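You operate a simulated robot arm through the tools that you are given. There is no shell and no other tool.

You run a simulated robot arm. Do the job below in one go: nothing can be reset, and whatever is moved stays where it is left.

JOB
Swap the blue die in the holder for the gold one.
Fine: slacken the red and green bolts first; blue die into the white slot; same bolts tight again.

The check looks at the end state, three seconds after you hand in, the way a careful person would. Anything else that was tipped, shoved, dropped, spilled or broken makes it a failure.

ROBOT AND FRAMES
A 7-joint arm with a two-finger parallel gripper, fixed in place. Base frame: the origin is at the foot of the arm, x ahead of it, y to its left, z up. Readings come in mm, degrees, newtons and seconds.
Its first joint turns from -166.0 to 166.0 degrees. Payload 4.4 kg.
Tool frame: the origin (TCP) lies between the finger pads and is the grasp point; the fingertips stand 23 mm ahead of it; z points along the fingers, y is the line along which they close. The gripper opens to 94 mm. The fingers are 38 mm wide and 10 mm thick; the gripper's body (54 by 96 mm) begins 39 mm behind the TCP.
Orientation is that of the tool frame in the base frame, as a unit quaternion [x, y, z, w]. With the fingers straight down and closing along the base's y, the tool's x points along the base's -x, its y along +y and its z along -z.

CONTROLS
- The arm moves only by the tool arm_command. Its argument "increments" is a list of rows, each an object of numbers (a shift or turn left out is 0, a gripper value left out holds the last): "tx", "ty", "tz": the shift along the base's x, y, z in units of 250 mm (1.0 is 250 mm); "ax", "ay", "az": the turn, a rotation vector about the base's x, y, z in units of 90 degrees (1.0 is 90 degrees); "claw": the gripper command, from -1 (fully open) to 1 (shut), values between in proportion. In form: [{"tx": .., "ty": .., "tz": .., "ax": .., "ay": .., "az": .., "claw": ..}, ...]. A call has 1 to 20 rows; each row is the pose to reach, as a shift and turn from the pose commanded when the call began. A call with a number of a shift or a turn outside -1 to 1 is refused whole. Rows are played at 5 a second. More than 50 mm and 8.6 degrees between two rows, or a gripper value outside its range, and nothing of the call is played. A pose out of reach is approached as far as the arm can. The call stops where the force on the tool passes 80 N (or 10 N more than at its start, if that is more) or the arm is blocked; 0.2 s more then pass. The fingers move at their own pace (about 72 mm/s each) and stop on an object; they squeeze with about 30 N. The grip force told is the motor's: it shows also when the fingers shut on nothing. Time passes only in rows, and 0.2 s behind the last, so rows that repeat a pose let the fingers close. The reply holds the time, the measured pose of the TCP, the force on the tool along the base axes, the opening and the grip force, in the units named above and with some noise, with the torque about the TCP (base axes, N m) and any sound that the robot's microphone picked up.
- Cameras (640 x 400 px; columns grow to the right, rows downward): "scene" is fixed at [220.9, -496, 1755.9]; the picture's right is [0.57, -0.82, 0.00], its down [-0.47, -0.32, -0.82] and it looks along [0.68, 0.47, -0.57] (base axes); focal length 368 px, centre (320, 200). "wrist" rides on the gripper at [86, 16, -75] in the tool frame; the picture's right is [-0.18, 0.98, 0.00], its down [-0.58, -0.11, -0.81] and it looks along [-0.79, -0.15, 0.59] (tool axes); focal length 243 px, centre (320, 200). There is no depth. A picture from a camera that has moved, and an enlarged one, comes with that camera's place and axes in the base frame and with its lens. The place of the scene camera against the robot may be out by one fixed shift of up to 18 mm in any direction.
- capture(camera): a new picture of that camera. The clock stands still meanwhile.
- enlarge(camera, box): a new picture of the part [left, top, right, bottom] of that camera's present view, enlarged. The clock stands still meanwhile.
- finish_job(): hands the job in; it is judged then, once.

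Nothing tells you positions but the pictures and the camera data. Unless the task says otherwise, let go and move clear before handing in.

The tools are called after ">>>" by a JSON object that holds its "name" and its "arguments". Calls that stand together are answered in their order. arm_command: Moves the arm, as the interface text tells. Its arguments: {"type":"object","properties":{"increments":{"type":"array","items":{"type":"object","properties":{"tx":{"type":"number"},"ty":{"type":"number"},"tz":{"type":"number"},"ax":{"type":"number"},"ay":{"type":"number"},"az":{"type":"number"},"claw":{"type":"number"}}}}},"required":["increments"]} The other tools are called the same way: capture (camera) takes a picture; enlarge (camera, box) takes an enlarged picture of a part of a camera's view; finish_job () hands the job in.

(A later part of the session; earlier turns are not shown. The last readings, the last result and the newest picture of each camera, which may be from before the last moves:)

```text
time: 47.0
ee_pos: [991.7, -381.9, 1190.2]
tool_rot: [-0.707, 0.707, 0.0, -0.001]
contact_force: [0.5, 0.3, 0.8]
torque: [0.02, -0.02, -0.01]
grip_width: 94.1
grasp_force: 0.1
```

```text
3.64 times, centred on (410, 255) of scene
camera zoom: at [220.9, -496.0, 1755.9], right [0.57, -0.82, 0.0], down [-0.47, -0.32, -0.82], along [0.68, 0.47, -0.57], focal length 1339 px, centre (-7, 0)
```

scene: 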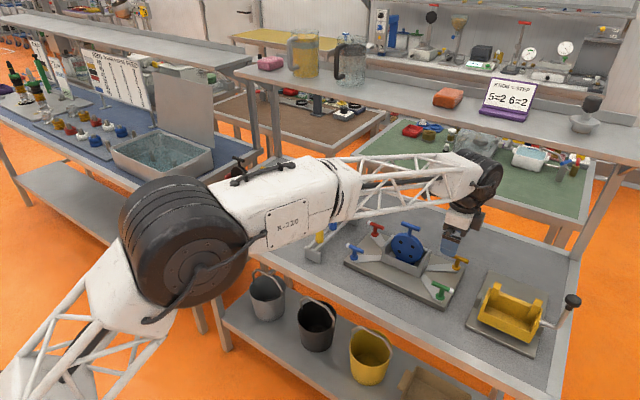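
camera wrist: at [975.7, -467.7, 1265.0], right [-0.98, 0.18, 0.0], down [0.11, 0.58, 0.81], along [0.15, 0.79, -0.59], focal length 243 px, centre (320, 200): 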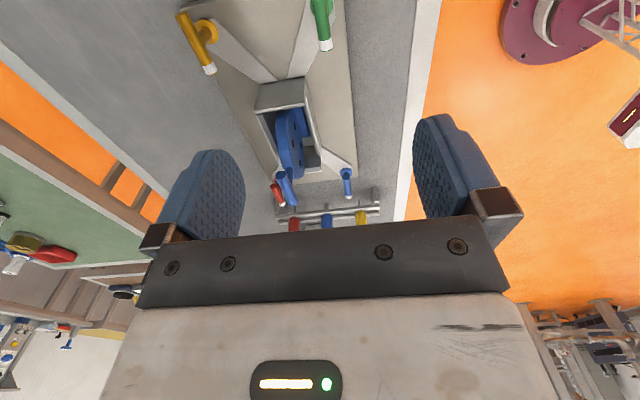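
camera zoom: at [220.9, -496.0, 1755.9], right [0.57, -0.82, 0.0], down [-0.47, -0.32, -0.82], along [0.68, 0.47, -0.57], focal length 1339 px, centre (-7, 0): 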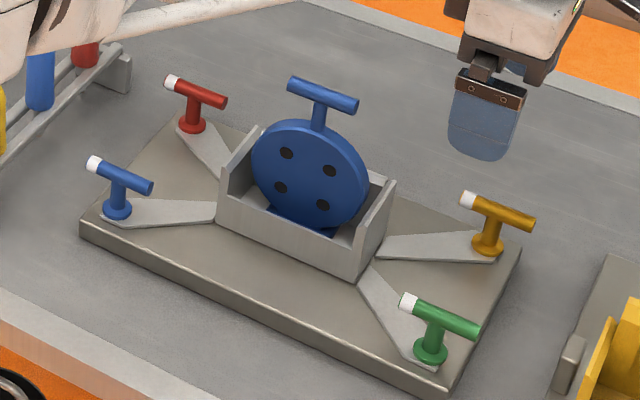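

Both white tips have flipped, so red and green are at slack. I'll go above the blue die handle near (1060, -240).

>>> {"name": "arm_command", "arguments": {"increments": [{"tx": 0.07, "ty": 0.14}, {"tx": 0.14, "ty": 0.28}, {"tx": 0.21, "ty": 0.42, "tz": -0.05}, {"tx": 0.27, "ty": 0.54, "tz": -0.1}, {"tx": 0.274, "ty": 0.566, "tz": -0.16}, {"tx": 0.274, "ty": 0.566, "tz": -0.16}, {"tx": 0.274, "ty": 0.566, "tz": -0.16}]}}

>>> {"name": "capture", "arguments": {"camera": "wrist"}}

>>> {"name": "enlarge", "arguments": {"camera": "wrist", "box": [220, 0, 420, 125]}}

>>> {"name": "arm_command", "arguments": {"increments": [{"tx": 0}]}}

```text
time: 48.6
ee_pos: [1057.5, -238.7, 1152.8]
tool_rot: [-0.707, 0.707, 0.0, 0.0]
contact_force: [-0.1, 0.3, -1.4]
torque: [-0.05, 0.01, 0.0]
grip_width: 93.8
grasp_force: 0.2
```

```text
taken
camera wrist: at [1042.0, -324.7, 1226.5], right [-0.98, 0.18, 0.0], down [0.11, 0.58, 0.81], along [0.15, 0.79, -0.59], focal length 243 px, centre (320, 200)
```

wrist: 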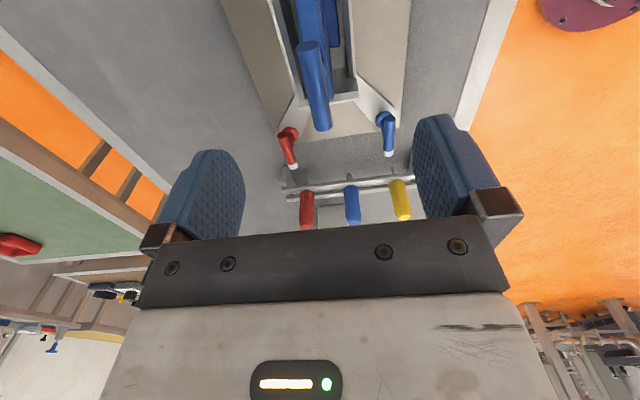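

```text
3.20 times, centred on (320, 62) of wrist
camera zoom: at [1042.0, -324.7, 1226.5], right [-0.98, 0.18, 0.0], down [0.11, 0.58, 0.81], along [0.15, 0.79, -0.59], focal length 776 px, centre (320, 640)
```

zoom: 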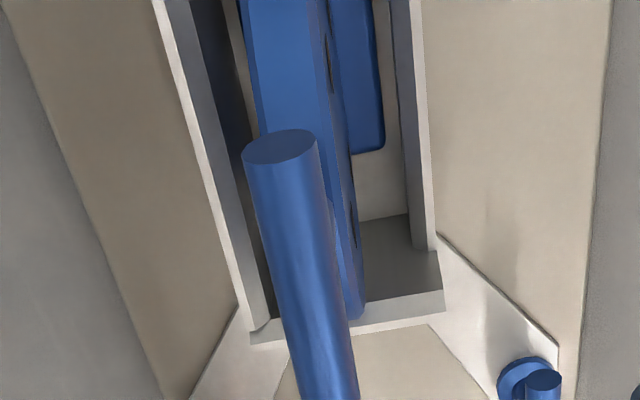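

```text
time: 49.0
ee_pos: [1057.7, -239.8, 1151.6]
tool_rot: [-0.707, 0.707, -0.001, 0.001]
contact_force: [-0.3, 0.0, 0.0]
torque: [-0.02, -0.03, 0.03]
grip_width: 94.1
grasp_force: 0.1
```

The handle is centred near x=1059.8, y=-239. I'll descend and grip it.

>>> {"name": "arm_command", "arguments": {"increments": [{"tx": 0.008, "tz": -0.1}, {"tx": 0.008, "tz": -0.2}, {"tx": 0.008, "tz": -0.29}, {"tx": 0.008, "tz": -0.3}, {"tx": 0.008, "tz": -0.3, "claw": 1}, {"tx": 0.008, "tz": -0.3, "claw": 1}, {"tx": 0.008, "tz": -0.3, "claw": 1}, {"tx": 0.008, "tz": -0.3, "claw": 1}, {"tx": 0.008, "tz": -0.3, "claw": 1}]}}

>>> {"name": "capture", "arguments": {"camera": "wrist"}}

>>> {"name": "enlarge", "arguments": {"camera": "scene", "box": [330, 200, 490, 310]}}

```text
time: 51.0
ee_pos: [1059.8, -239.2, 1073.6]
tool_rot: [0.707, -0.707, 0.0, 0.0]
contact_force: [1.3, 1.0, -1.0]
torque: [-0.01, -0.04, -0.05]
grip_width: 13.4
grasp_force: 29.9
```

```text
taken
camera wrist: at [1044.0, -325.4, 1149.5], right [-0.98, 0.18, 0.0], down [0.11, 0.58, 0.81], along [0.15, 0.79, -0.59], focal length 243 px, centre (320, 200)
```

wrist: 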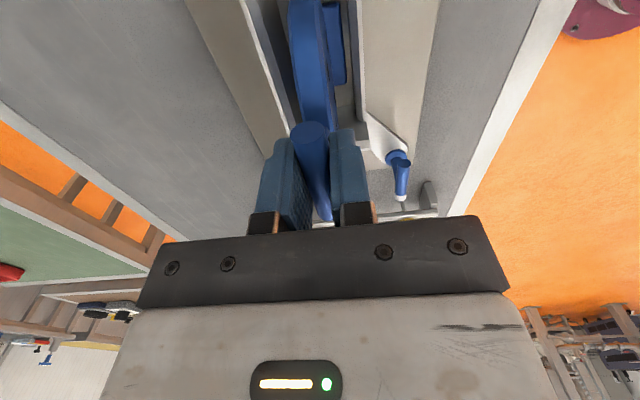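

```text
3.64 times, centred on (410, 255) of scene
camera zoom: at [220.9, -496.0, 1755.9], right [0.57, -0.82, 0.0], down [-0.47, -0.32, -0.82], along [0.68, 0.47, -0.57], focal length 1339 px, centre (-7, 0)
```

zoom: 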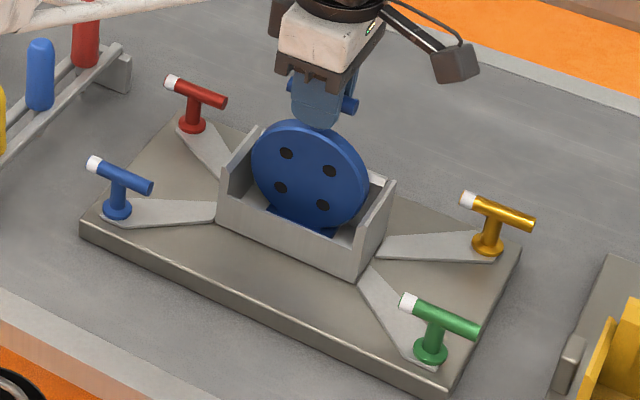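

Gripped cleanly with no side load. I'll lift gently and watch the force.

>>> {"name": "arm_command", "arguments": {"increments": [{"tz": 0.01}, {"tz": 0.02}, {"tz": 0.04}, {"tz": 0.07}, {"tz": 0.1}, {"tz": 0.1}]}}

>>> {"name": "capture", "arguments": {"camera": "wrist"}}

>>> {"name": "enlarge", "arguments": {"camera": "scene", "box": [330, 200, 490, 310]}}

```text
time: 52.4
ee_pos: [1061.3, -239.6, 1098.7]
tool_rot: [0.707, -0.707, 0.0, 0.0]
contact_force: [-0.1, 0.3, -6.1]
torque: [-0.02, -0.01, 0.0]
grip_width: 13.5
grasp_force: 30.4
```

```text
taken
camera wrist: at [1044.7, -324.8, 1174.2], right [-0.98, 0.18, 0.0], down [0.11, 0.58, 0.81], along [0.15, 0.79, -0.59], focal length 243 px, centre (320, 200)
```

wrist: 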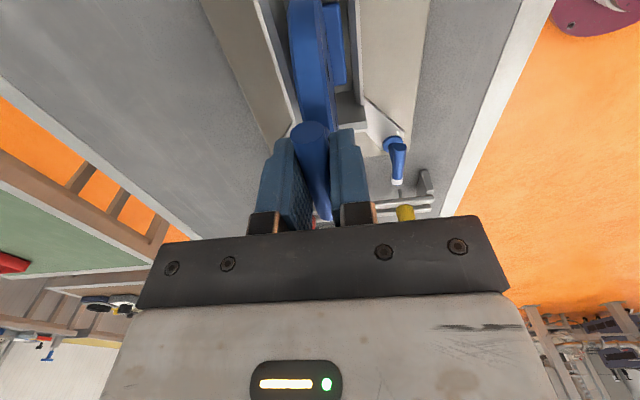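

```text
3.64 times, centred on (410, 255) of scene
camera zoom: at [220.9, -496.0, 1755.9], right [0.57, -0.82, 0.0], down [-0.47, -0.32, -0.82], along [0.68, 0.47, -0.57], focal length 1339 px, centre (-7, 0)
```

zoom: 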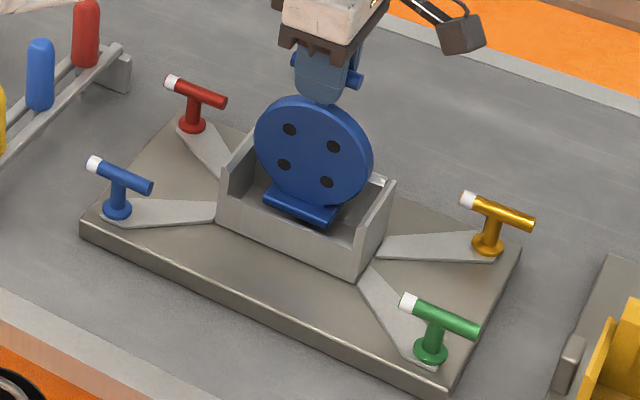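

The blue die lifted free at about 6 N. I'll raise it high and carry it towards the slots for a look.

>>> {"name": "arm_command", "arguments": {"increments": [{"tz": 0.15}, {"tz": 0.3}, {"tz": 0.45}, {"tz": 0.6}, {"tz": 0.6, "ty": 0.15}, {"tz": 0.6, "ty": 0.3}, {"tz": 0.6, "ty": 0.45}, {"tz": 0.6, "ty": 0.6}, {"tz": 0.6, "ty": 0.75}, {"tz": 0.6, "ty": 0.9}, {"tz": 0.6, "ty": 1.0}, {"tz": 0.6, "ty": 1.0}]}}

>>> {"name": "capture", "arguments": {"camera": "wrist"}}

>>> {"name": "capture", "arguments": {"camera": "scene"}}

```text
time: 55.0
ee_pos: [1058.6, 10.7, 1250.6]
tool_rot: [0.707, -0.707, 0.0, 0.0]
contact_force: [0.0, 0.1, -5.2]
torque: [0.0, -0.01, 0.03]
grip_width: 13.5
grasp_force: 29.8
```

```text
taken
camera wrist: at [1043.1, -75.3, 1324.8], right [-0.98, 0.18, 0.0], down [0.11, 0.58, 0.81], along [0.15, 0.79, -0.59], focal length 243 px, centre (320, 200)
```

wrist: 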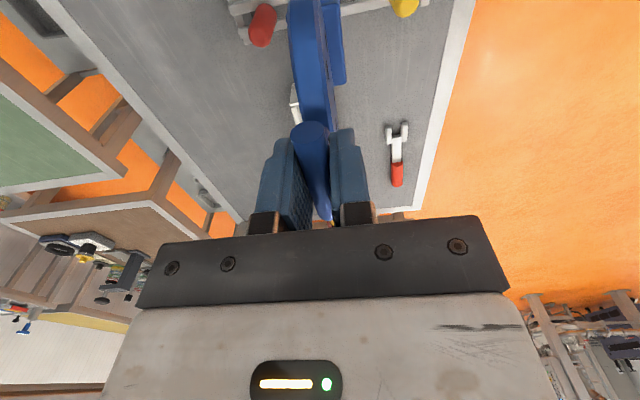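

```text
taken
```

scene: 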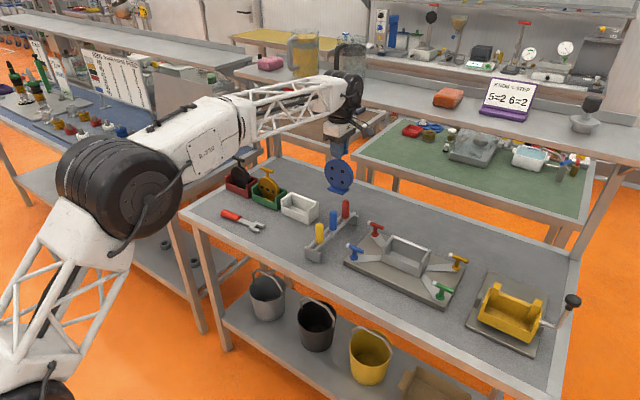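

My hand hides the slots from here. I'll yaw back to 0 and stand off so the wrist camera looks past the held die at the slots.

>>> {"name": "arm_command", "arguments": {"increments": [{"tx": -0.02, "ty": 0.03, "az": -0.09}, {"tx": -0.04, "ty": 0.06, "az": -0.18}, {"tx": -0.06, "ty": 0.09, "az": -0.27}, {"tx": -0.08, "ty": 0.12, "az": -0.36}, {"tx": -0.1, "ty": 0.15, "az": -0.45}, {"tx": -0.12, "ty": 0.18, "az": -0.54}, {"tx": -0.14, "ty": 0.21, "az": -0.63}, {"tx": -0.16, "ty": 0.24, "az": -0.72}, {"tx": -0.18, "ty": 0.27, "az": -0.81}, {"tx": -0.2, "ty": 0.3, "az": -0.9}, {"tx": -0.22, "ty": 0.33, "az": -0.98}, {"tx": -0.24, "ty": 0.36, "az": -1.0}, {"tx": -0.24, "ty": 0.36, "az": -1.0}]}}

>>> {"name": "capture", "arguments": {"camera": "wrist"}}

>>> {"name": "enlarge", "arguments": {"camera": "wrist", "box": [360, 10, 600, 150]}}

>>> {"name": "enlarge", "arguments": {"camera": "scene", "box": [210, 150, 340, 240]}}

```text
time: 57.8
ee_pos: [1001.4, 101.3, 1249.0]
tool_rot: [-0.001, 1.0, 0.001, -0.001]
contact_force: [-0.3, 0.1, -4.8]
torque: [0.0, -0.01, -0.01]
grip_width: 13.5
grasp_force: 30.2
```

```text
taken
camera wrist: at [914.0, 117.7, 1323.9], right [0.18, 0.98, 0.0], down [0.58, -0.11, 0.81], along [0.79, -0.15, -0.59], focal length 243 px, centre (320, 200)
```

wrist: 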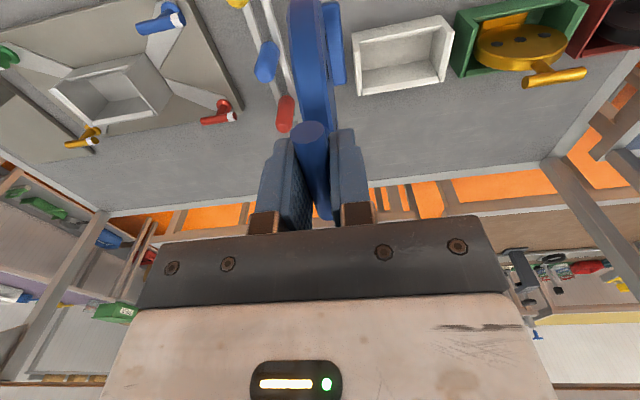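

```text
2.67 times, centred on (480, 80) of wrist
camera zoom: at [914.0, 117.7, 1323.9], right [0.18, 0.98, 0.0], down [0.58, -0.11, 0.81], along [0.79, -0.15, -0.59], focal length 647 px, centre (-107, 520)
```

zoom: 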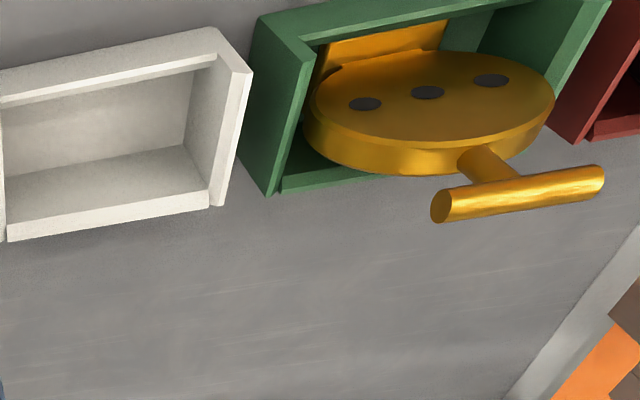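

```text
4.44 times, centred on (275, 195) of scene
camera zoom: at [220.9, -496.0, 1755.9], right [0.57, -0.82, 0.0], down [-0.47, -0.32, -0.82], along [0.68, 0.47, -0.57], focal length 1636 px, centre (520, 222)
```

zoom: 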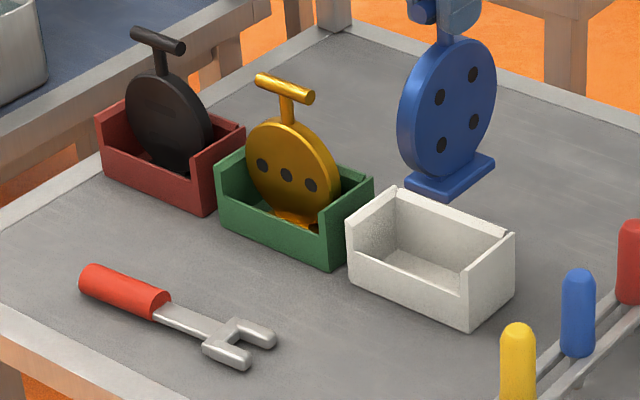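

The gold handle triangulates to about (1103, 357, 1045). I need the white slot relative to the green one, so I'll zoom in further.

>>> {"name": "enlarge", "arguments": {"camera": "wrist", "box": [340, 0, 484, 90]}}

>>> {"name": "enlarge", "arguments": {"camera": "wrist", "box": [445, 0, 589, 90]}}

>>> {"name": "enlarge", "arguments": {"camera": "wrist", "box": [40, 30, 200, 140]}}

>>> {"name": "enlarge", "arguments": {"camera": "scene", "box": [270, 180, 334, 220]}}

>>> {"name": "enlarge", "arguments": {"camera": "scene", "box": [245, 165, 309, 205]}}

```text
4.44 times, centred on (412, 45) of wrist
camera zoom: at [914.0, 117.7, 1323.9], right [0.18, 0.98, 0.0], down [0.58, -0.11, 0.81], along [0.79, -0.15, -0.59], focal length 1078 px, centre (-89, 889)
```

zoom: 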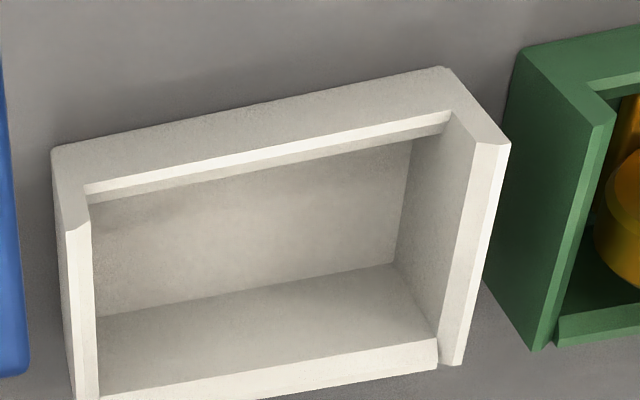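

```text
4.44 times, centred on (517, 45) of wrist
camera zoom: at [914.0, 117.7, 1323.9], right [0.18, 0.98, 0.0], down [0.58, -0.11, 0.81], along [0.79, -0.15, -0.59], focal length 1078 px, centre (-556, 889)
```

zoom: 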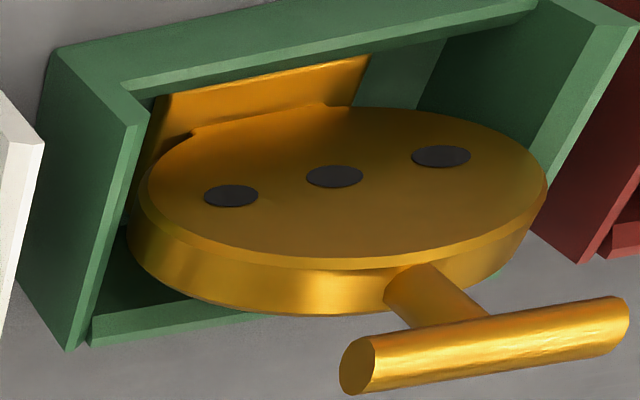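

```text
3.64 times, centred on (120, 85) of wrist
camera zoom: at [914.0, 117.7, 1323.9], right [0.18, 0.98, 0.0], down [0.58, -0.11, 0.81], along [0.79, -0.15, -0.59], focal length 882 px, centre (1047, 618)
```

zoom: 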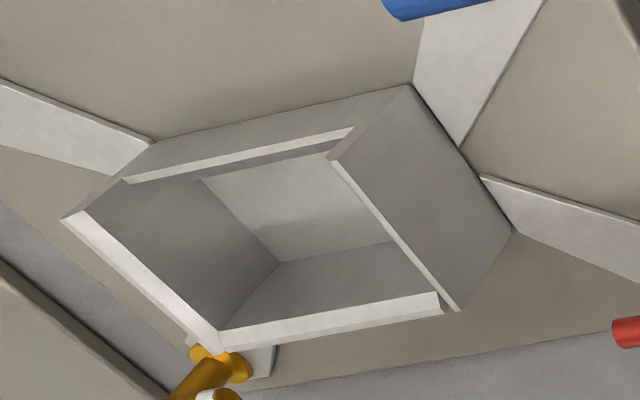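

```text
10.00 times, centred on (302, 200) of scene
camera zoom: at [220.9, -496.0, 1755.9], right [0.57, -0.82, 0.0], down [-0.47, -0.32, -0.82], along [0.68, 0.47, -0.57], focal length 3681 px, centre (500, 200)
```

zoom: 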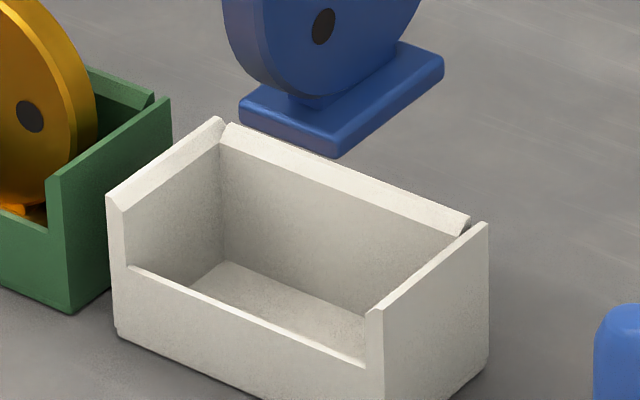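

```text
10.00 times, centred on (277, 185) of scene
camera zoom: at [220.9, -496.0, 1755.9], right [0.57, -0.82, 0.0], down [-0.47, -0.32, -0.82], along [0.68, 0.47, -0.57], focal length 3681 px, centre (750, 350)
```

zoom: 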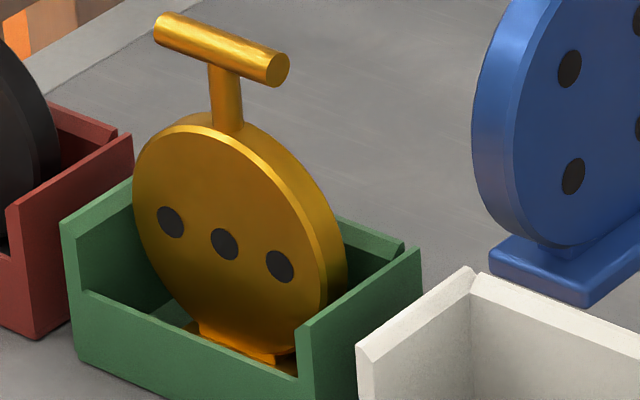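

The white slot spans about x 1071–1138 and y 138–266, so its centre is near (1104, 202); the gold handle also sits at its own slot's centre. I'll carry the blue die above the white slot, yawed back to +90°.

>>> {"name": "arm_command", "arguments": {"increments": [{"tx": 0.04, "ty": 0.03, "az": 0.09}, {"tx": 0.08, "ty": 0.06, "az": 0.18}, {"tx": 0.12, "ty": 0.1, "az": 0.27}, {"tx": 0.16, "ty": 0.14, "az": 0.36}, {"tx": 0.2, "ty": 0.18, "az": 0.45}, {"tx": 0.24, "ty": 0.22, "az": 0.54}, {"tx": 0.28, "ty": 0.26, "az": 0.63}, {"tx": 0.32, "ty": 0.3, "az": 0.72}, {"tx": 0.36, "ty": 0.34, "az": 0.81}, {"tx": 0.4, "ty": 0.38, "az": 0.9}, {"tx": 0.416, "ty": 0.404, "az": 0.98}, {"tx": 0.416, "ty": 0.404, "az": 1.0}, {"tx": 0.416, "ty": 0.404, "az": 1.0}]}}

>>> {"name": "arm_command", "arguments": {"increments": [{"tz": -0.06}, {"tz": -0.12}, {"tz": -0.12}]}}

>>> {"name": "arm_command", "arguments": {"increments": [{"tz": 0}]}}

>>> {"name": "capture", "arguments": {"camera": "wrist"}}

>>> {"name": "enlarge", "arguments": {"camera": "scene", "box": [240, 130, 352, 220]}}

```text
time: 60.6
ee_pos: [1103.8, 202.1, 1248.9]
tool_rot: [0.708, -0.707, -0.001, 0.0]
contact_force: [0.1, 0.6, -5.2]
torque: [-0.01, 0.02, -0.01]
grip_width: 13.4
grasp_force: 30.0
```

```text
time: 61.4
ee_pos: [1105.7, 202.0, 1220.5]
tool_rot: [-0.707, 0.707, 0.0, 0.0]
contact_force: [-0.6, 0.4, -5.4]
torque: [0.03, 0.0, -0.01]
grip_width: 13.4
grasp_force: 30.5
```

```text
time: 61.8
ee_pos: [1104.3, 201.6, 1219.2]
tool_rot: [0.707, -0.707, 0.001, -0.001]
contact_force: [0.9, 0.0, -5.4]
torque: [0.01, -0.02, 0.0]
grip_width: 13.7
grasp_force: 29.7
```

```text
taken
camera wrist: at [1088.2, 115.9, 1294.3], right [-0.98, 0.18, 0.0], down [0.11, 0.58, 0.81], along [0.15, 0.79, -0.59], focal length 243 px, centre (320, 200)
```

wrist: 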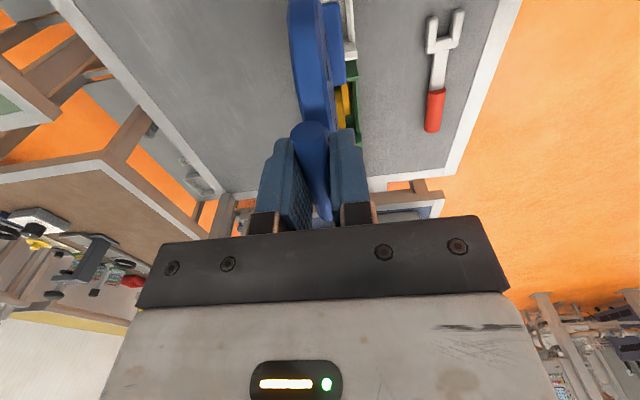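

```text
4.44 times, centred on (296, 175) of scene
camera zoom: at [220.9, -496.0, 1755.9], right [0.57, -0.82, 0.0], down [-0.47, -0.32, -0.82], along [0.68, 0.47, -0.57], focal length 1636 px, centre (427, 311)
```

zoom: 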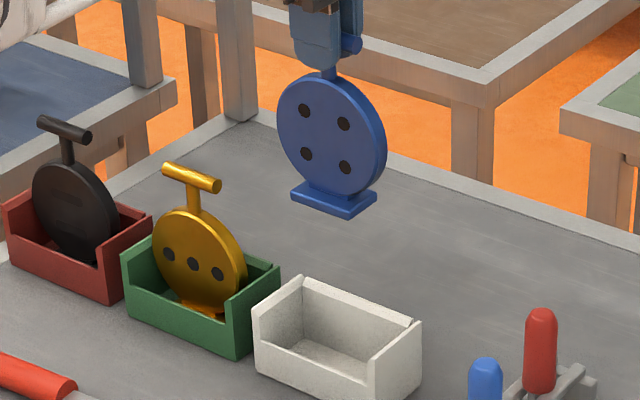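

The die is above the slot at about (1104.5, 202). I'll lower to just above the rim and check alignment.

>>> {"name": "arm_command", "arguments": {"increments": [{"tz": -0.12}, {"tz": -0.24}, {"tz": -0.34}, {"tz": -0.34}]}}

>>> {"name": "enlarge", "arguments": {"camera": "scene", "box": [262, 150, 342, 220]}}

>>> {"name": "enlarge", "arguments": {"camera": "wrist", "box": [270, 0, 400, 130]}}

```text
time: 62.8
ee_pos: [1106.3, 200.8, 1133.5]
tool_rot: [-0.706, 0.708, 0.0, 0.0]
contact_force: [0.3, 0.0, -5.2]
torque: [-0.02, 0.0, 0.0]
grip_width: 13.6
grasp_force: 30.2
```

```text
5.71 times, centred on (302, 185) of scene
camera zoom: at [220.9, -496.0, 1755.9], right [0.57, -0.82, 0.0], down [-0.47, -0.32, -0.82], along [0.68, 0.47, -0.57], focal length 2104 px, centre (423, 286)
```

zoom: 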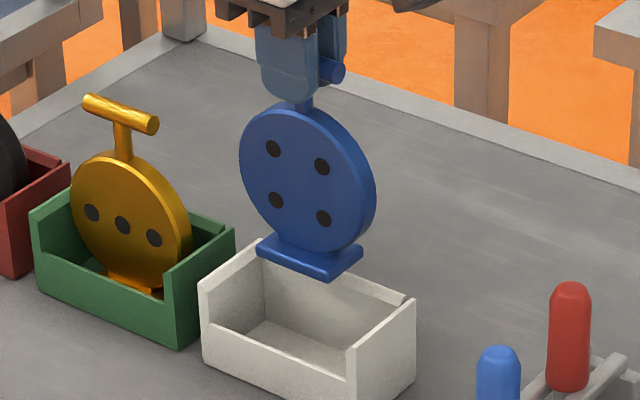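

```text
3.08 times, centred on (335, 65) of wrist
camera zoom: at [1089.8, 115.5, 1209.3], right [-0.98, 0.18, 0.0], down [0.11, 0.58, 0.81], along [0.15, 0.79, -0.59], focal length 746 px, centre (274, 615)
```

zoom: 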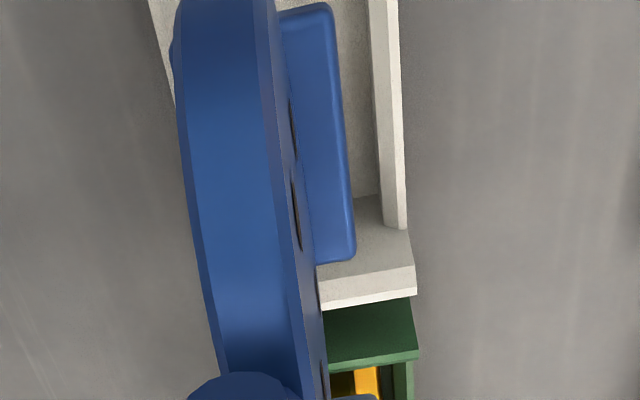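

>>> {"name": "arm_command", "arguments": {"increments": [{"tz": -0.06}, {"tz": -0.12}, {"tz": -0.18}, {"tz": -0.22}, {"tz": -0.26}, {"tz": -0.26}]}}

>>> {"name": "enlarge", "arguments": {"camera": "scene", "box": [262, 150, 342, 220]}}

>>> {"name": "enlarge", "arguments": {"camera": "wrist", "box": [270, 0, 400, 130]}}

```text
time: 64.2
ee_pos: [1103.9, 200.3, 1070.2]
tool_rot: [-0.707, 0.707, 0.0, 0.0]
contact_force: [0.8, 0.5, -5.2]
torque: [-0.01, 0.03, -0.01]
grip_width: 13.8
grasp_force: 29.9
```

```text
5.71 times, centred on (302, 185) of scene
camera zoom: at [220.9, -496.0, 1755.9], right [0.57, -0.82, 0.0], down [-0.47, -0.32, -0.82], along [0.68, 0.47, -0.57], focal length 2104 px, centre (423, 286)
```

zoom: 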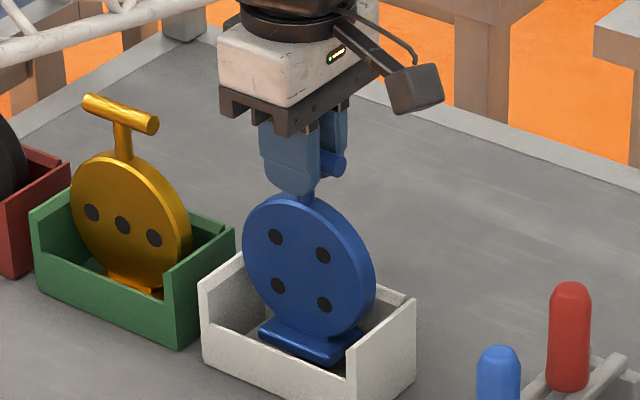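

```text
3.08 times, centred on (335, 65) of wrist
camera zoom: at [1088.0, 115.1, 1145.0], right [-0.98, 0.18, 0.0], down [0.11, 0.58, 0.81], along [0.15, 0.79, -0.59], focal length 746 px, centre (274, 615)
```

zoom: 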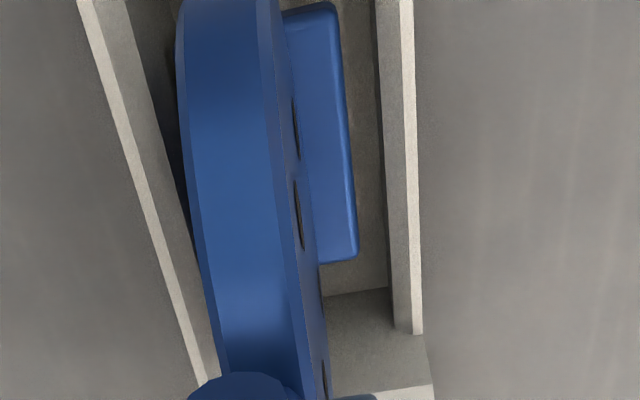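

Inside the slot and centred. I'll lower in fine steps until the floor takes the weight.

>>> {"name": "arm_command", "arguments": {"increments": [{"tz": -0.02}, {"tz": -0.04}, {"tz": -0.05}, {"tz": -0.06}, {"tz": -0.06}]}}

```text
time: 65.4
ee_pos: [1104.7, 201.1, 1053.7]
tool_rot: [-0.707, 0.707, 0.0, 0.0]
contact_force: [-0.9, 0.7, -7.1]
torque: [0.01, 0.0, -0.01]
grip_width: 13.7
grasp_force: 30.2
```

>>> {"name": "arm_command", "arguments": {"increments": [{"tz": -0.006}, {"tz": -0.012}, {"tz": -0.012}]}}

```text
time: 66.2
ee_pos: [1104.0, 201.1, 1051.8]
tool_rot: [-0.707, 0.708, 0.0, 0.0]
contact_force: [-0.7, -0.7, -1.6]
torque: [0.0, -0.03, 0.01]
grip_width: 13.4
grasp_force: 30.0
```

>>> {"name": "arm_command", "arguments": {"increments": [{"tz": -0.003}, {"tz": -0.003}]}}

>>> {"name": "enlarge", "arguments": {"camera": "scene", "box": [262, 150, 342, 220]}}

```text
time: 66.8
ee_pos: [1104.9, 201.8, 1052.8]
tool_rot: [-0.707, 0.707, 0.0, 0.001]
contact_force: [-1.9, -3.3, 6.9]
torque: [-0.32, 0.04, -0.01]
grip_width: 13.9
grasp_force: 30.1
```

```text
5.71 times, centred on (302, 185) of scene
camera zoom: at [220.9, -496.0, 1755.9], right [0.57, -0.82, 0.0], down [-0.47, -0.32, -0.82], along [0.68, 0.47, -0.57], focal length 2104 px, centre (423, 286)
```

zoom: 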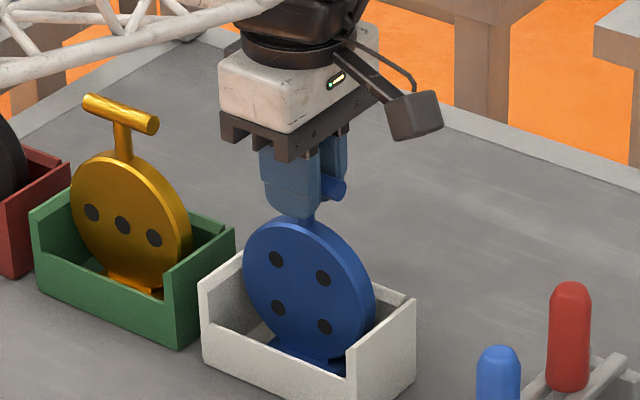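

The die is seated, with the floor pushing back. I'll release and rise.

>>> {"name": "arm_command", "arguments": {"increments": [{"claw": -0.3}, {"claw": -0.3}, {"claw": -1}, {"claw": -1}, {"claw": -1}, {"claw": -1}, {"tz": 0.1}, {"tz": 0.25}, {"tz": 0.4}, {"tz": 0.5}, {"tz": 0.5}]}}

>>> {"name": "capture", "arguments": {"camera": "wrist"}}

>>> {"name": "enlarge", "arguments": {"camera": "scene", "box": [262, 150, 342, 220]}}

```text
time: 69.2
ee_pos: [1102.9, 201.3, 1175.6]
tool_rot: [-0.707, 0.708, 0.0, 0.0]
contact_force: [0.4, -0.4, 0.3]
torque: [0.01, 0.05, 0.0]
grip_width: 94.4
grasp_force: 0.1
```

```text
taken
camera wrist: at [1087.4, 115.3, 1251.0], right [-0.98, 0.18, 0.0], down [0.11, 0.58, 0.81], along [0.15, 0.79, -0.59], focal length 243 px, centre (320, 200)
```

wrist: 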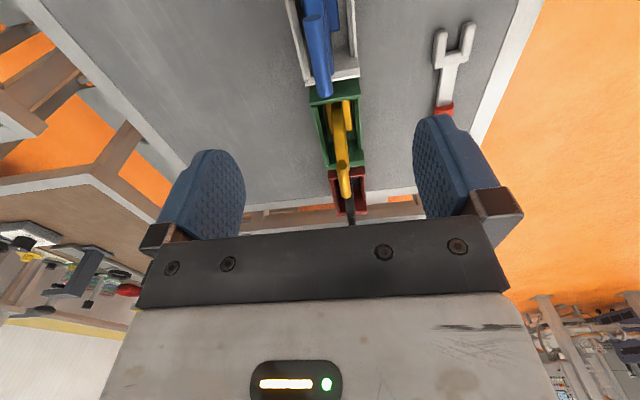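

```text
5.71 times, centred on (302, 185) of scene
camera zoom: at [220.9, -496.0, 1755.9], right [0.57, -0.82, 0.0], down [-0.47, -0.32, -0.82], along [0.68, 0.47, -0.57], focal length 2104 px, centre (423, 286)
```

zoom: 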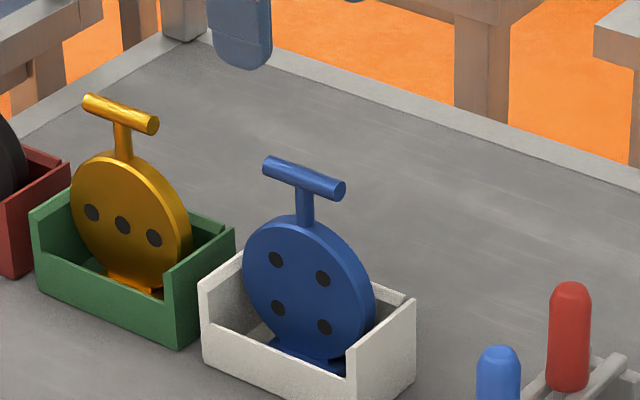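

The blue die stands in the white slot. Next is the gold handle, near (1103, 357, 1045).

>>> {"name": "arm_command", "arguments": {"increments": [{"ty": 0.15}, {"ty": 0.3}, {"ty": 0.45}, {"ty": 0.6}, {"ty": 0.62}, {"ty": 0.62}, {"ty": 0.62, "tz": -0.12}, {"ty": 0.62, "tz": -0.2}, {"ty": 0.62, "tz": -0.2}]}}

>>> {"name": "enlarge", "arguments": {"camera": "wrist", "box": [220, 0, 420, 125]}}

>>> {"name": "arm_command", "arguments": {"increments": [{"tz": 0}]}}

>>> {"name": "enlarge", "arguments": {"camera": "scene", "box": [222, 140, 322, 220]}}

```text
time: 71.2
ee_pos: [1103.6, 356.2, 1125.7]
tool_rot: [0.708, -0.707, 0.0, 0.0]
contact_force: [1.0, 0.4, 0.7]
torque: [-0.01, 0.03, 0.0]
grip_width: 94.2
grasp_force: 0.2
```

```text
3.20 times, centred on (320, 62) of wrist
camera zoom: at [1088.2, 270.5, 1200.2], right [-0.98, 0.18, 0.0], down [0.11, 0.58, 0.81], along [0.15, 0.79, -0.59], focal length 776 px, centre (320, 640)
```

zoom: 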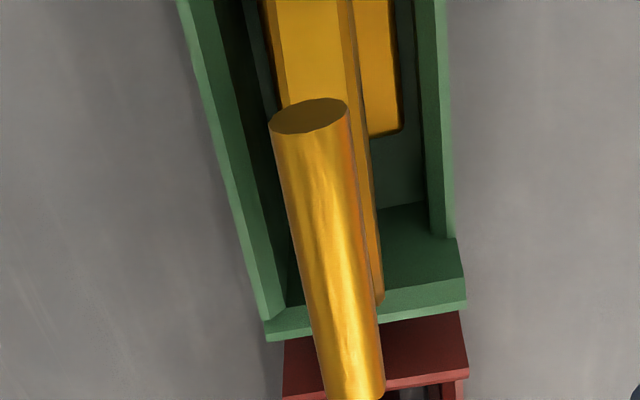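

```text
time: 71.6
ee_pos: [1104.1, 356.4, 1125.3]
tool_rot: [-0.707, 0.707, 0.0, -0.001]
contact_force: [-0.3, -0.1, 0.1]
torque: [0.03, -0.02, 0.01]
grip_width: 94.1
grasp_force: 0.1
```

```text
5.00 times, centred on (272, 180) of scene
camera zoom: at [220.9, -496.0, 1755.9], right [0.57, -0.82, 0.0], down [-0.47, -0.32, -0.82], along [0.68, 0.47, -0.57], focal length 1841 px, centre (560, 300)
```

zoom: 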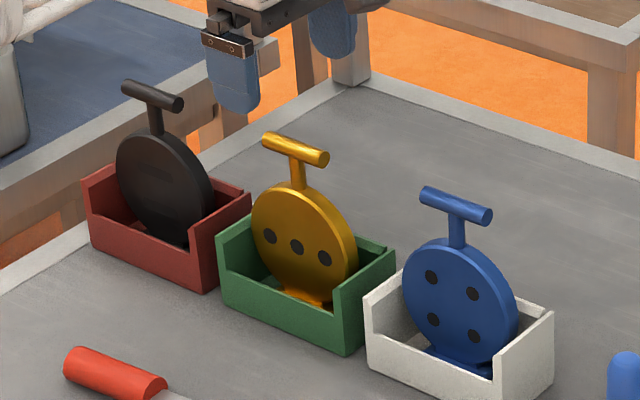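

The gold bar lies at x≈1100.2, y≈354.5, a little off my TCP. I'll correct for that, descend and grip.

>>> {"name": "arm_command", "arguments": {"increments": [{"tx": -0.014, "ty": -0.006}, {"tx": -0.014, "ty": -0.006, "tz": -0.1}, {"tx": -0.014, "ty": -0.006, "tz": -0.2}, {"tx": -0.014, "ty": -0.006, "tz": -0.29}, {"tx": -0.014, "ty": -0.006, "tz": -0.295}]}}

>>> {"name": "enlarge", "arguments": {"camera": "wrist", "box": [160, 80, 480, 280]}}

```text
time: 72.8
ee_pos: [1100.6, 354.1, 1051.8]
tool_rot: [0.708, -0.707, 0.0, 0.0]
contact_force: [-0.2, 0.2, 0.2]
torque: [0.0, -0.01, 0.0]
grip_width: 93.7
grasp_force: 0.0
```

```text
2.00 times, centred on (320, 180) of wrist
camera zoom: at [1084.3, 268.9, 1126.5], right [-0.98, 0.18, 0.0], down [0.11, 0.58, 0.81], along [0.15, 0.79, -0.59], focal length 485 px, centre (320, 240)
```

zoom: 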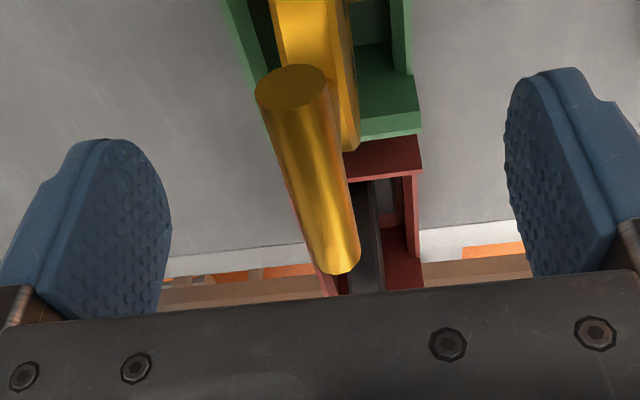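

>>> {"name": "arm_command", "arguments": {"increments": [{"claw": 0.5}, {"claw": 0.5}, {"claw": 0.5}, {"claw": 0.7}, {"claw": 1}, {"claw": 1}, {"claw": 1}, {"claw": 1}]}}

>>> {"name": "enlarge", "arguments": {"camera": "wrist", "box": [160, 80, 480, 280]}}

>>> {"name": "enlarge", "arguments": {"camera": "scene", "box": [222, 140, 322, 220]}}

```text
time: 74.6
ee_pos: [1099.1, 355.6, 1052.2]
tool_rot: [-0.707, 0.707, -0.001, 0.0]
contact_force: [-0.8, -0.4, 0.0]
torque: [0.01, -0.02, 0.03]
grip_width: 13.7
grasp_force: 30.0
```

```text
2.00 times, centred on (320, 180) of wrist
camera zoom: at [1084.3, 269.0, 1126.7], right [-0.98, 0.18, 0.0], down [0.11, 0.58, 0.81], along [0.15, 0.79, -0.59], focal length 485 px, centre (320, 240)
```

zoom: 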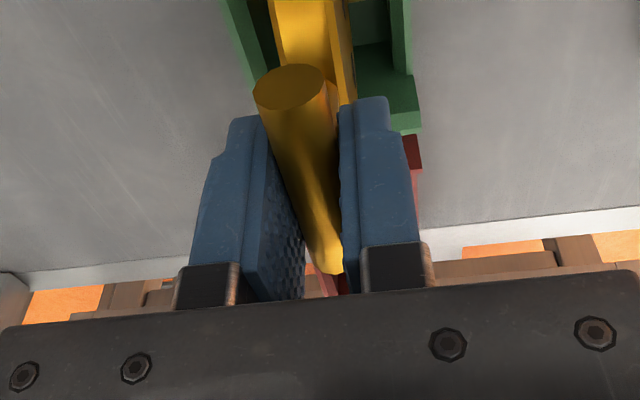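

```text
5.00 times, centred on (272, 180) of scene
camera zoom: at [220.9, -496.0, 1755.9], right [0.57, -0.82, 0.0], down [-0.47, -0.32, -0.82], along [0.68, 0.47, -0.57], focal length 1841 px, centre (560, 300)
```

zoom: 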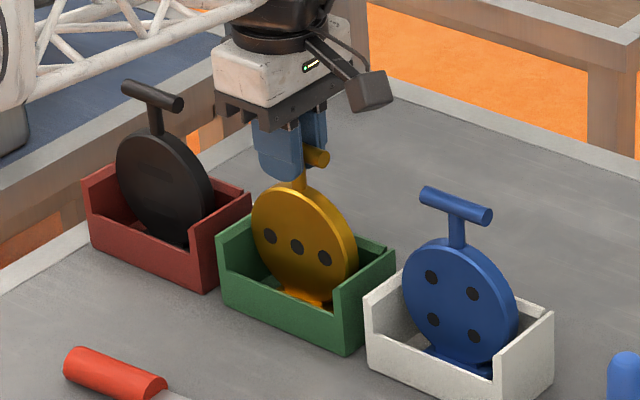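

Gold is gripped with no side load. I'll lift straight up and clear.

>>> {"name": "arm_command", "arguments": {"increments": [{"tz": 0.02}, {"tz": 0.06}, {"tz": 0.15}, {"tz": 0.3}, {"tz": 0.45}, {"tz": 0.6}, {"tz": 0.75}, {"tz": 0.85}, {"tz": 0.85}]}}

>>> {"name": "capture", "arguments": {"camera": "scene"}}

```text
time: 76.6
ee_pos: [1100.6, 354.3, 1265.6]
tool_rot: [0.708, -0.707, 0.0, 0.0]
contact_force: [-0.1, -0.6, -4.1]
torque: [0.03, -0.01, 0.02]
grip_width: 13.2
grasp_force: 30.3
```

```text
taken
```

scene: 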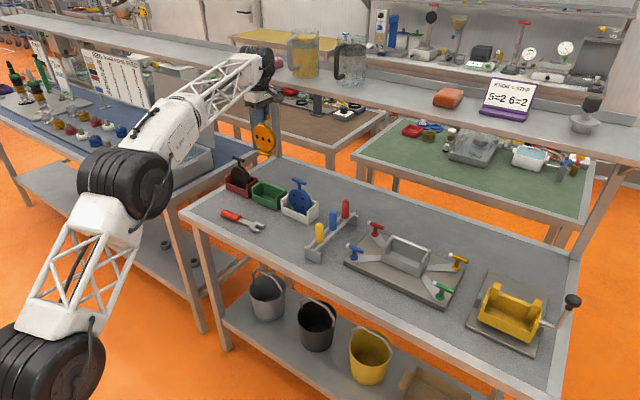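

>>> {"name": "arm_command", "arguments": {"increments": [{"ty": -0.1}, {"ty": -0.27}, {"ty": -0.44}, {"ty": -0.61}, {"ty": -0.78, "tx": -0.05}, {"ty": -0.95, "tx": -0.1}, {"ty": -1.0, "tx": -0.162}]}}

>>> {"name": "arm_command", "arguments": {"increments": [{"ty": -0.17}, {"ty": -0.34}, {"ty": -0.51}, {"ty": -0.68}, {"ty": -0.85}, {"ty": -1.0}]}}

>>> {"name": "arm_command", "arguments": {"increments": [{"ty": -0.17}, {"ty": -0.32}, {"ty": -0.376}, {"ty": -0.376}, {"ty": -0.376}]}}

>>> {"name": "arm_command", "arguments": {"increments": [{"ty": 0, "tz": -0.15}, {"tz": -0.3}, {"tz": -0.36}, {"tz": -0.36}]}}

>>> {"name": "enlarge", "arguments": {"camera": "scene", "box": [330, 180, 490, 290]}}

>>> {"name": "capture", "arguments": {"camera": "wrist"}}

```text
time: 78.2
ee_pos: [1059.6, 106.2, 1263.5]
tool_rot: [-0.707, 0.707, 0.0, 0.0]
contact_force: [-0.4, 0.4, -5.7]
torque: [0.01, 0.04, 0.0]
grip_width: 13.5
grasp_force: 30.2
```

```text
time: 79.6
ee_pos: [1060.2, -140.9, 1265.2]
tool_rot: [0.708, -0.707, 0.0, 0.0]
contact_force: [-0.7, 0.6, -5.6]
torque: [0.01, -0.01, 0.0]
grip_width: 13.7
grasp_force: 30.0
```

```text
time: 80.8
ee_pos: [1059.8, -237.7, 1264.1]
tool_rot: [0.707, -0.707, -0.001, 0.0]
contact_force: [-0.2, 0.1, -5.1]
torque: [0.02, -0.01, 0.01]
grip_width: 13.6
grasp_force: 30.0
```

```text
time: 81.8
ee_pos: [1061.5, -236.9, 1176.3]
tool_rot: [0.708, -0.707, -0.001, 0.0]
contact_force: [-0.1, -0.1, -4.8]
torque: [0.03, -0.03, 0.01]
grip_width: 13.5
grasp_force: 29.7
```

```text
3.64 times, centred on (410, 235) of scene
camera zoom: at [220.9, -496.0, 1755.9], right [0.57, -0.82, 0.0], down [-0.47, -0.32, -0.82], along [0.68, 0.47, -0.57], focal length 1339 px, centre (-7, 73)
```

zoom: 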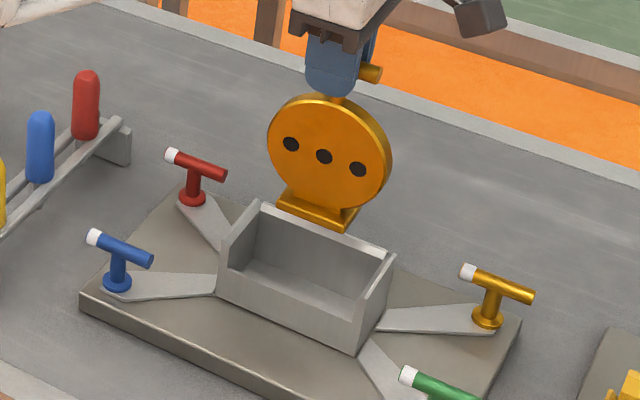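

```text
taken
camera wrist: at [1044.3, -323.0, 1250.2], right [-0.98, 0.18, 0.0], down [0.11, 0.58, 0.81], along [0.15, 0.79, -0.59], focal length 243 px, centre (320, 200)
```

wrist: 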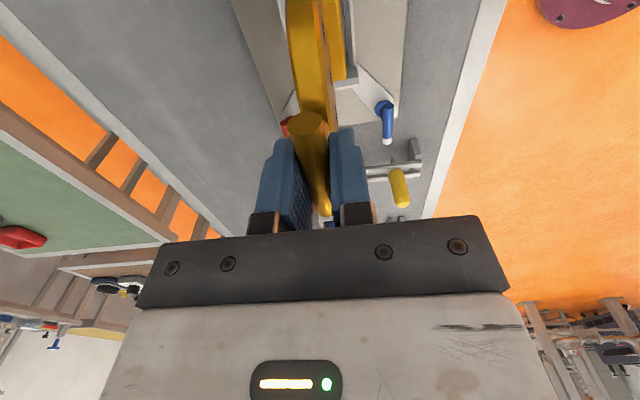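

The die is above the holder. I'll nudge y by -1.75 mm and lower in.

>>> {"name": "arm_command", "arguments": {"increments": [{"ty": -0.007, "tz": -0.08}, {"ty": -0.007, "tz": -0.16}, {"ty": -0.007, "tz": -0.24}, {"ty": -0.007, "tz": -0.3}, {"ty": -0.007, "tz": -0.36}, {"ty": -0.007, "tz": -0.36}]}}

>>> {"name": "enlarge", "arguments": {"camera": "scene", "box": [350, 190, 450, 280]}}

>>> {"name": "enlarge", "arguments": {"camera": "wrist", "box": [240, 0, 400, 130]}}

```text
time: 83.2
ee_pos: [1059.9, -241.1, 1084.9]
tool_rot: [-0.707, 0.707, 0.0, 0.0]
contact_force: [0.3, -0.7, -4.7]
torque: [0.0, 0.04, -0.01]
grip_width: 13.3
grasp_force: 30.2
```

```text
4.44 times, centred on (400, 235) of scene
camera zoom: at [220.9, -496.0, 1755.9], right [0.57, -0.82, 0.0], down [-0.47, -0.32, -0.82], along [0.68, 0.47, -0.57], focal length 1636 px, centre (-36, 44)
```

zoom: 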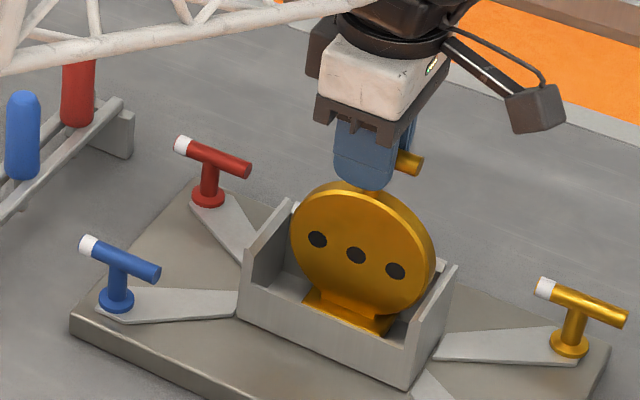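

```text
3.08 times, centred on (320, 65) of wrist
camera zoom: at [1044.4, -327.0, 1159.6], right [-0.98, 0.18, 0.0], down [0.11, 0.58, 0.81], along [0.15, 0.79, -0.59], focal length 746 px, centre (320, 615)
```

zoom: 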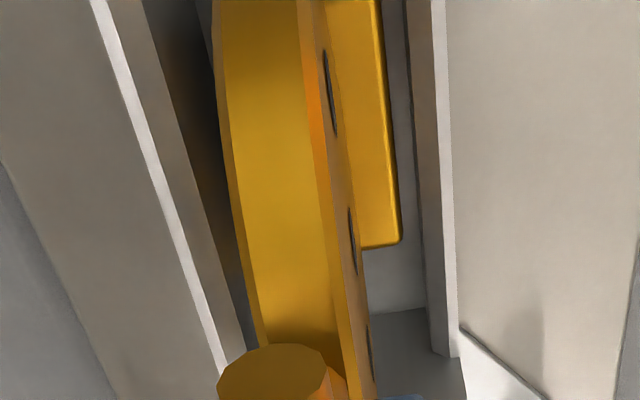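

>>> {"name": "arm_command", "arguments": {"increments": [{"tz": -0.012}, {"tz": -0.024}, {"tz": -0.03}, {"tz": -0.03}]}}

```text
time: 84.2
ee_pos: [1059.5, -240.8, 1076.2]
tool_rot: [-0.707, 0.707, 0.0, 0.0]
contact_force: [0.2, 0.2, -4.8]
torque: [0.01, 0.0, 0.02]
grip_width: 13.5
grasp_force: 29.8
```

>>> {"name": "arm_command", "arguments": {"increments": [{"tz": -0.004}, {"tz": -0.004}]}}

>>> {"name": "arm_command", "arguments": {"increments": [{"tz": -0.004}, {"tz": -0.004}]}}

```text
time: 84.8
ee_pos: [1060.0, -240.0, 1076.3]
tool_rot: [0.708, -0.707, 0.0, 0.0]
contact_force: [0.1, 0.2, -4.7]
torque: [0.02, -0.02, 0.0]
grip_width: 13.4
grasp_force: 30.2
```

```text
time: 85.4
ee_pos: [1061.0, -240.4, 1075.1]
tool_rot: [-0.707, 0.707, -0.001, 0.0]
contact_force: [0.2, -0.6, -5.3]
torque: [0.03, 0.0, 0.0]
grip_width: 13.6
grasp_force: 30.3
```

>>> {"name": "arm_command", "arguments": {"increments": [{"tz": -0.004}, {"tz": -0.004}]}}

>>> {"name": "enlarge", "arguments": {"camera": "scene", "box": [350, 190, 450, 280]}}

```text
time: 86.0
ee_pos: [1060.0, -242.5, 1074.6]
tool_rot: [0.707, -0.707, 0.0, 0.0]
contact_force: [-0.4, 0.8, -0.6]
torque: [-0.03, 0.02, -0.01]
grip_width: 13.6
grasp_force: 29.9
```

```text
4.44 times, centred on (400, 235) of scene
camera zoom: at [220.9, -496.0, 1755.9], right [0.57, -0.82, 0.0], down [-0.47, -0.32, -0.82], along [0.68, 0.47, -0.57], focal length 1636 px, centre (-36, 44)
```

zoom: 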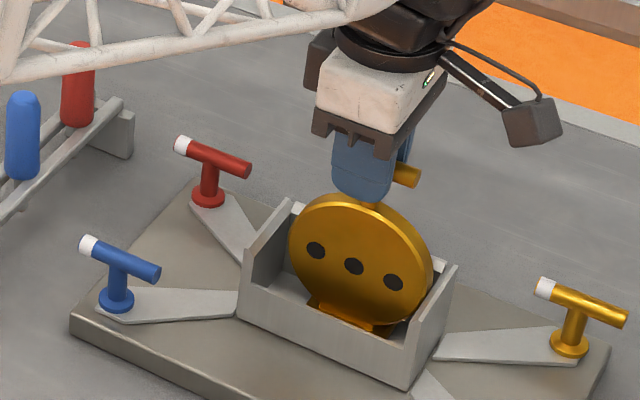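

>>> {"name": "arm_command", "arguments": {"increments": [{"tz": -0.003}, {"tz": -0.003}]}}

```text
time: 86.6
ee_pos: [1060.8, -240.7, 1074.0]
tool_rot: [-0.707, 0.707, 0.0, 0.0]
contact_force: [1.9, 0.7, 9.6]
torque: [0.01, -0.05, -0.01]
grip_width: 13.6
grasp_force: 30.0
```

Gold is on the holder floor. I'll release and rise.

>>> {"name": "arm_command", "arguments": {"increments": [{"claw": -0.3}, {"claw": -0.3}, {"claw": -1}, {"claw": -1}, {"claw": -1}, {"claw": -1}, {"tz": 0.1}, {"tz": 0.25}, {"tz": 0.4}, {"tz": 0.4}]}}

>>> {"name": "enlarge", "arguments": {"camera": "scene", "box": [330, 200, 490, 310]}}

>>> {"name": "enlarge", "arguments": {"camera": "wrist", "box": [220, 0, 420, 125]}}

```text
time: 88.8
ee_pos: [1059.4, -240.8, 1174.8]
tool_rot: [0.707, -0.707, 0.0, 0.0]
contact_force: [0.4, 0.4, -0.2]
torque: [0.0, -0.03, 0.01]
grip_width: 93.8
grasp_force: 0.1
```

```text
3.64 times, centred on (410, 255) of scene
camera zoom: at [220.9, -496.0, 1755.9], right [0.57, -0.82, 0.0], down [-0.47, -0.32, -0.82], along [0.68, 0.47, -0.57], focal length 1339 px, centre (-7, 0)
```

zoom: 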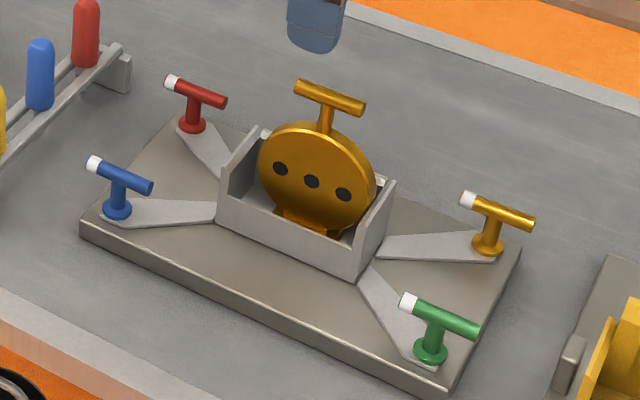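

```text
3.20 times, centred on (320, 62) of wrist
camera zoom: at [1044.3, -326.5, 1248.7], right [-0.98, 0.18, 0.0], down [0.11, 0.58, 0.81], along [0.15, 0.79, -0.59], focal length 776 px, centre (320, 640)
```

zoom: 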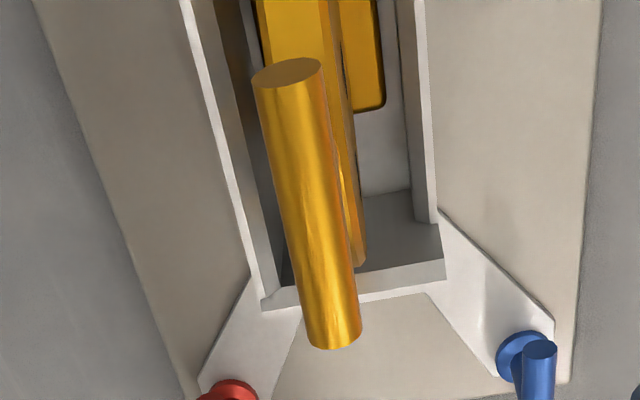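

Compared with where the blue die sat, gold is about 4–5 mm too far in -y. It is in the holder but not centred. I'll regrip, lift a few mm, shift +4 mm and set it down again.

>>> {"name": "arm_command", "arguments": {"increments": [{"tz": -0.12}, {"tz": -0.25}, {"tz": -0.36}, {"tz": -0.397}, {"tz": -0.397, "claw": 0.5}, {"tz": -0.397, "claw": 0.5}, {"tz": -0.397, "claw": 0.7}, {"tz": -0.397, "claw": 1}, {"tz": -0.397, "claw": 1}, {"tz": -0.397, "claw": 1}, {"tz": -0.397, "claw": 1}]}}

>>> {"name": "arm_command", "arguments": {"increments": [{"tz": 0.01}, {"tz": 0.025}, {"tz": 0.025, "ty": 0.008}, {"tz": 0.025, "ty": 0.016}, {"tz": 0.025, "ty": 0.016}]}}

>>> {"name": "arm_command", "arguments": {"increments": [{"tz": -0.01}, {"tz": -0.02}, {"tz": -0.022}, {"tz": -0.022}]}}

```text
time: 91.2
ee_pos: [1060.0, -240.9, 1075.8]
tool_rot: [0.708, -0.706, 0.0, 0.0]
contact_force: [-0.1, -0.8, 0.4]
torque: [-0.02, 0.01, 0.01]
grip_width: 13.4
grasp_force: 29.7
```

```text
time: 92.4
ee_pos: [1060.5, -236.1, 1079.9]
tool_rot: [-0.707, 0.707, 0.0, 0.001]
contact_force: [0.1, 0.2, -4.9]
torque: [0.02, 0.0, 0.02]
grip_width: 13.6
grasp_force: 30.5
```

```text
time: 93.4
ee_pos: [1060.8, -237.0, 1074.7]
tool_rot: [0.707, -0.707, 0.0, -0.001]
contact_force: [1.4, -1.9, 0.6]
torque: [-0.07, -0.01, 0.03]
grip_width: 13.7
grasp_force: 30.0
```

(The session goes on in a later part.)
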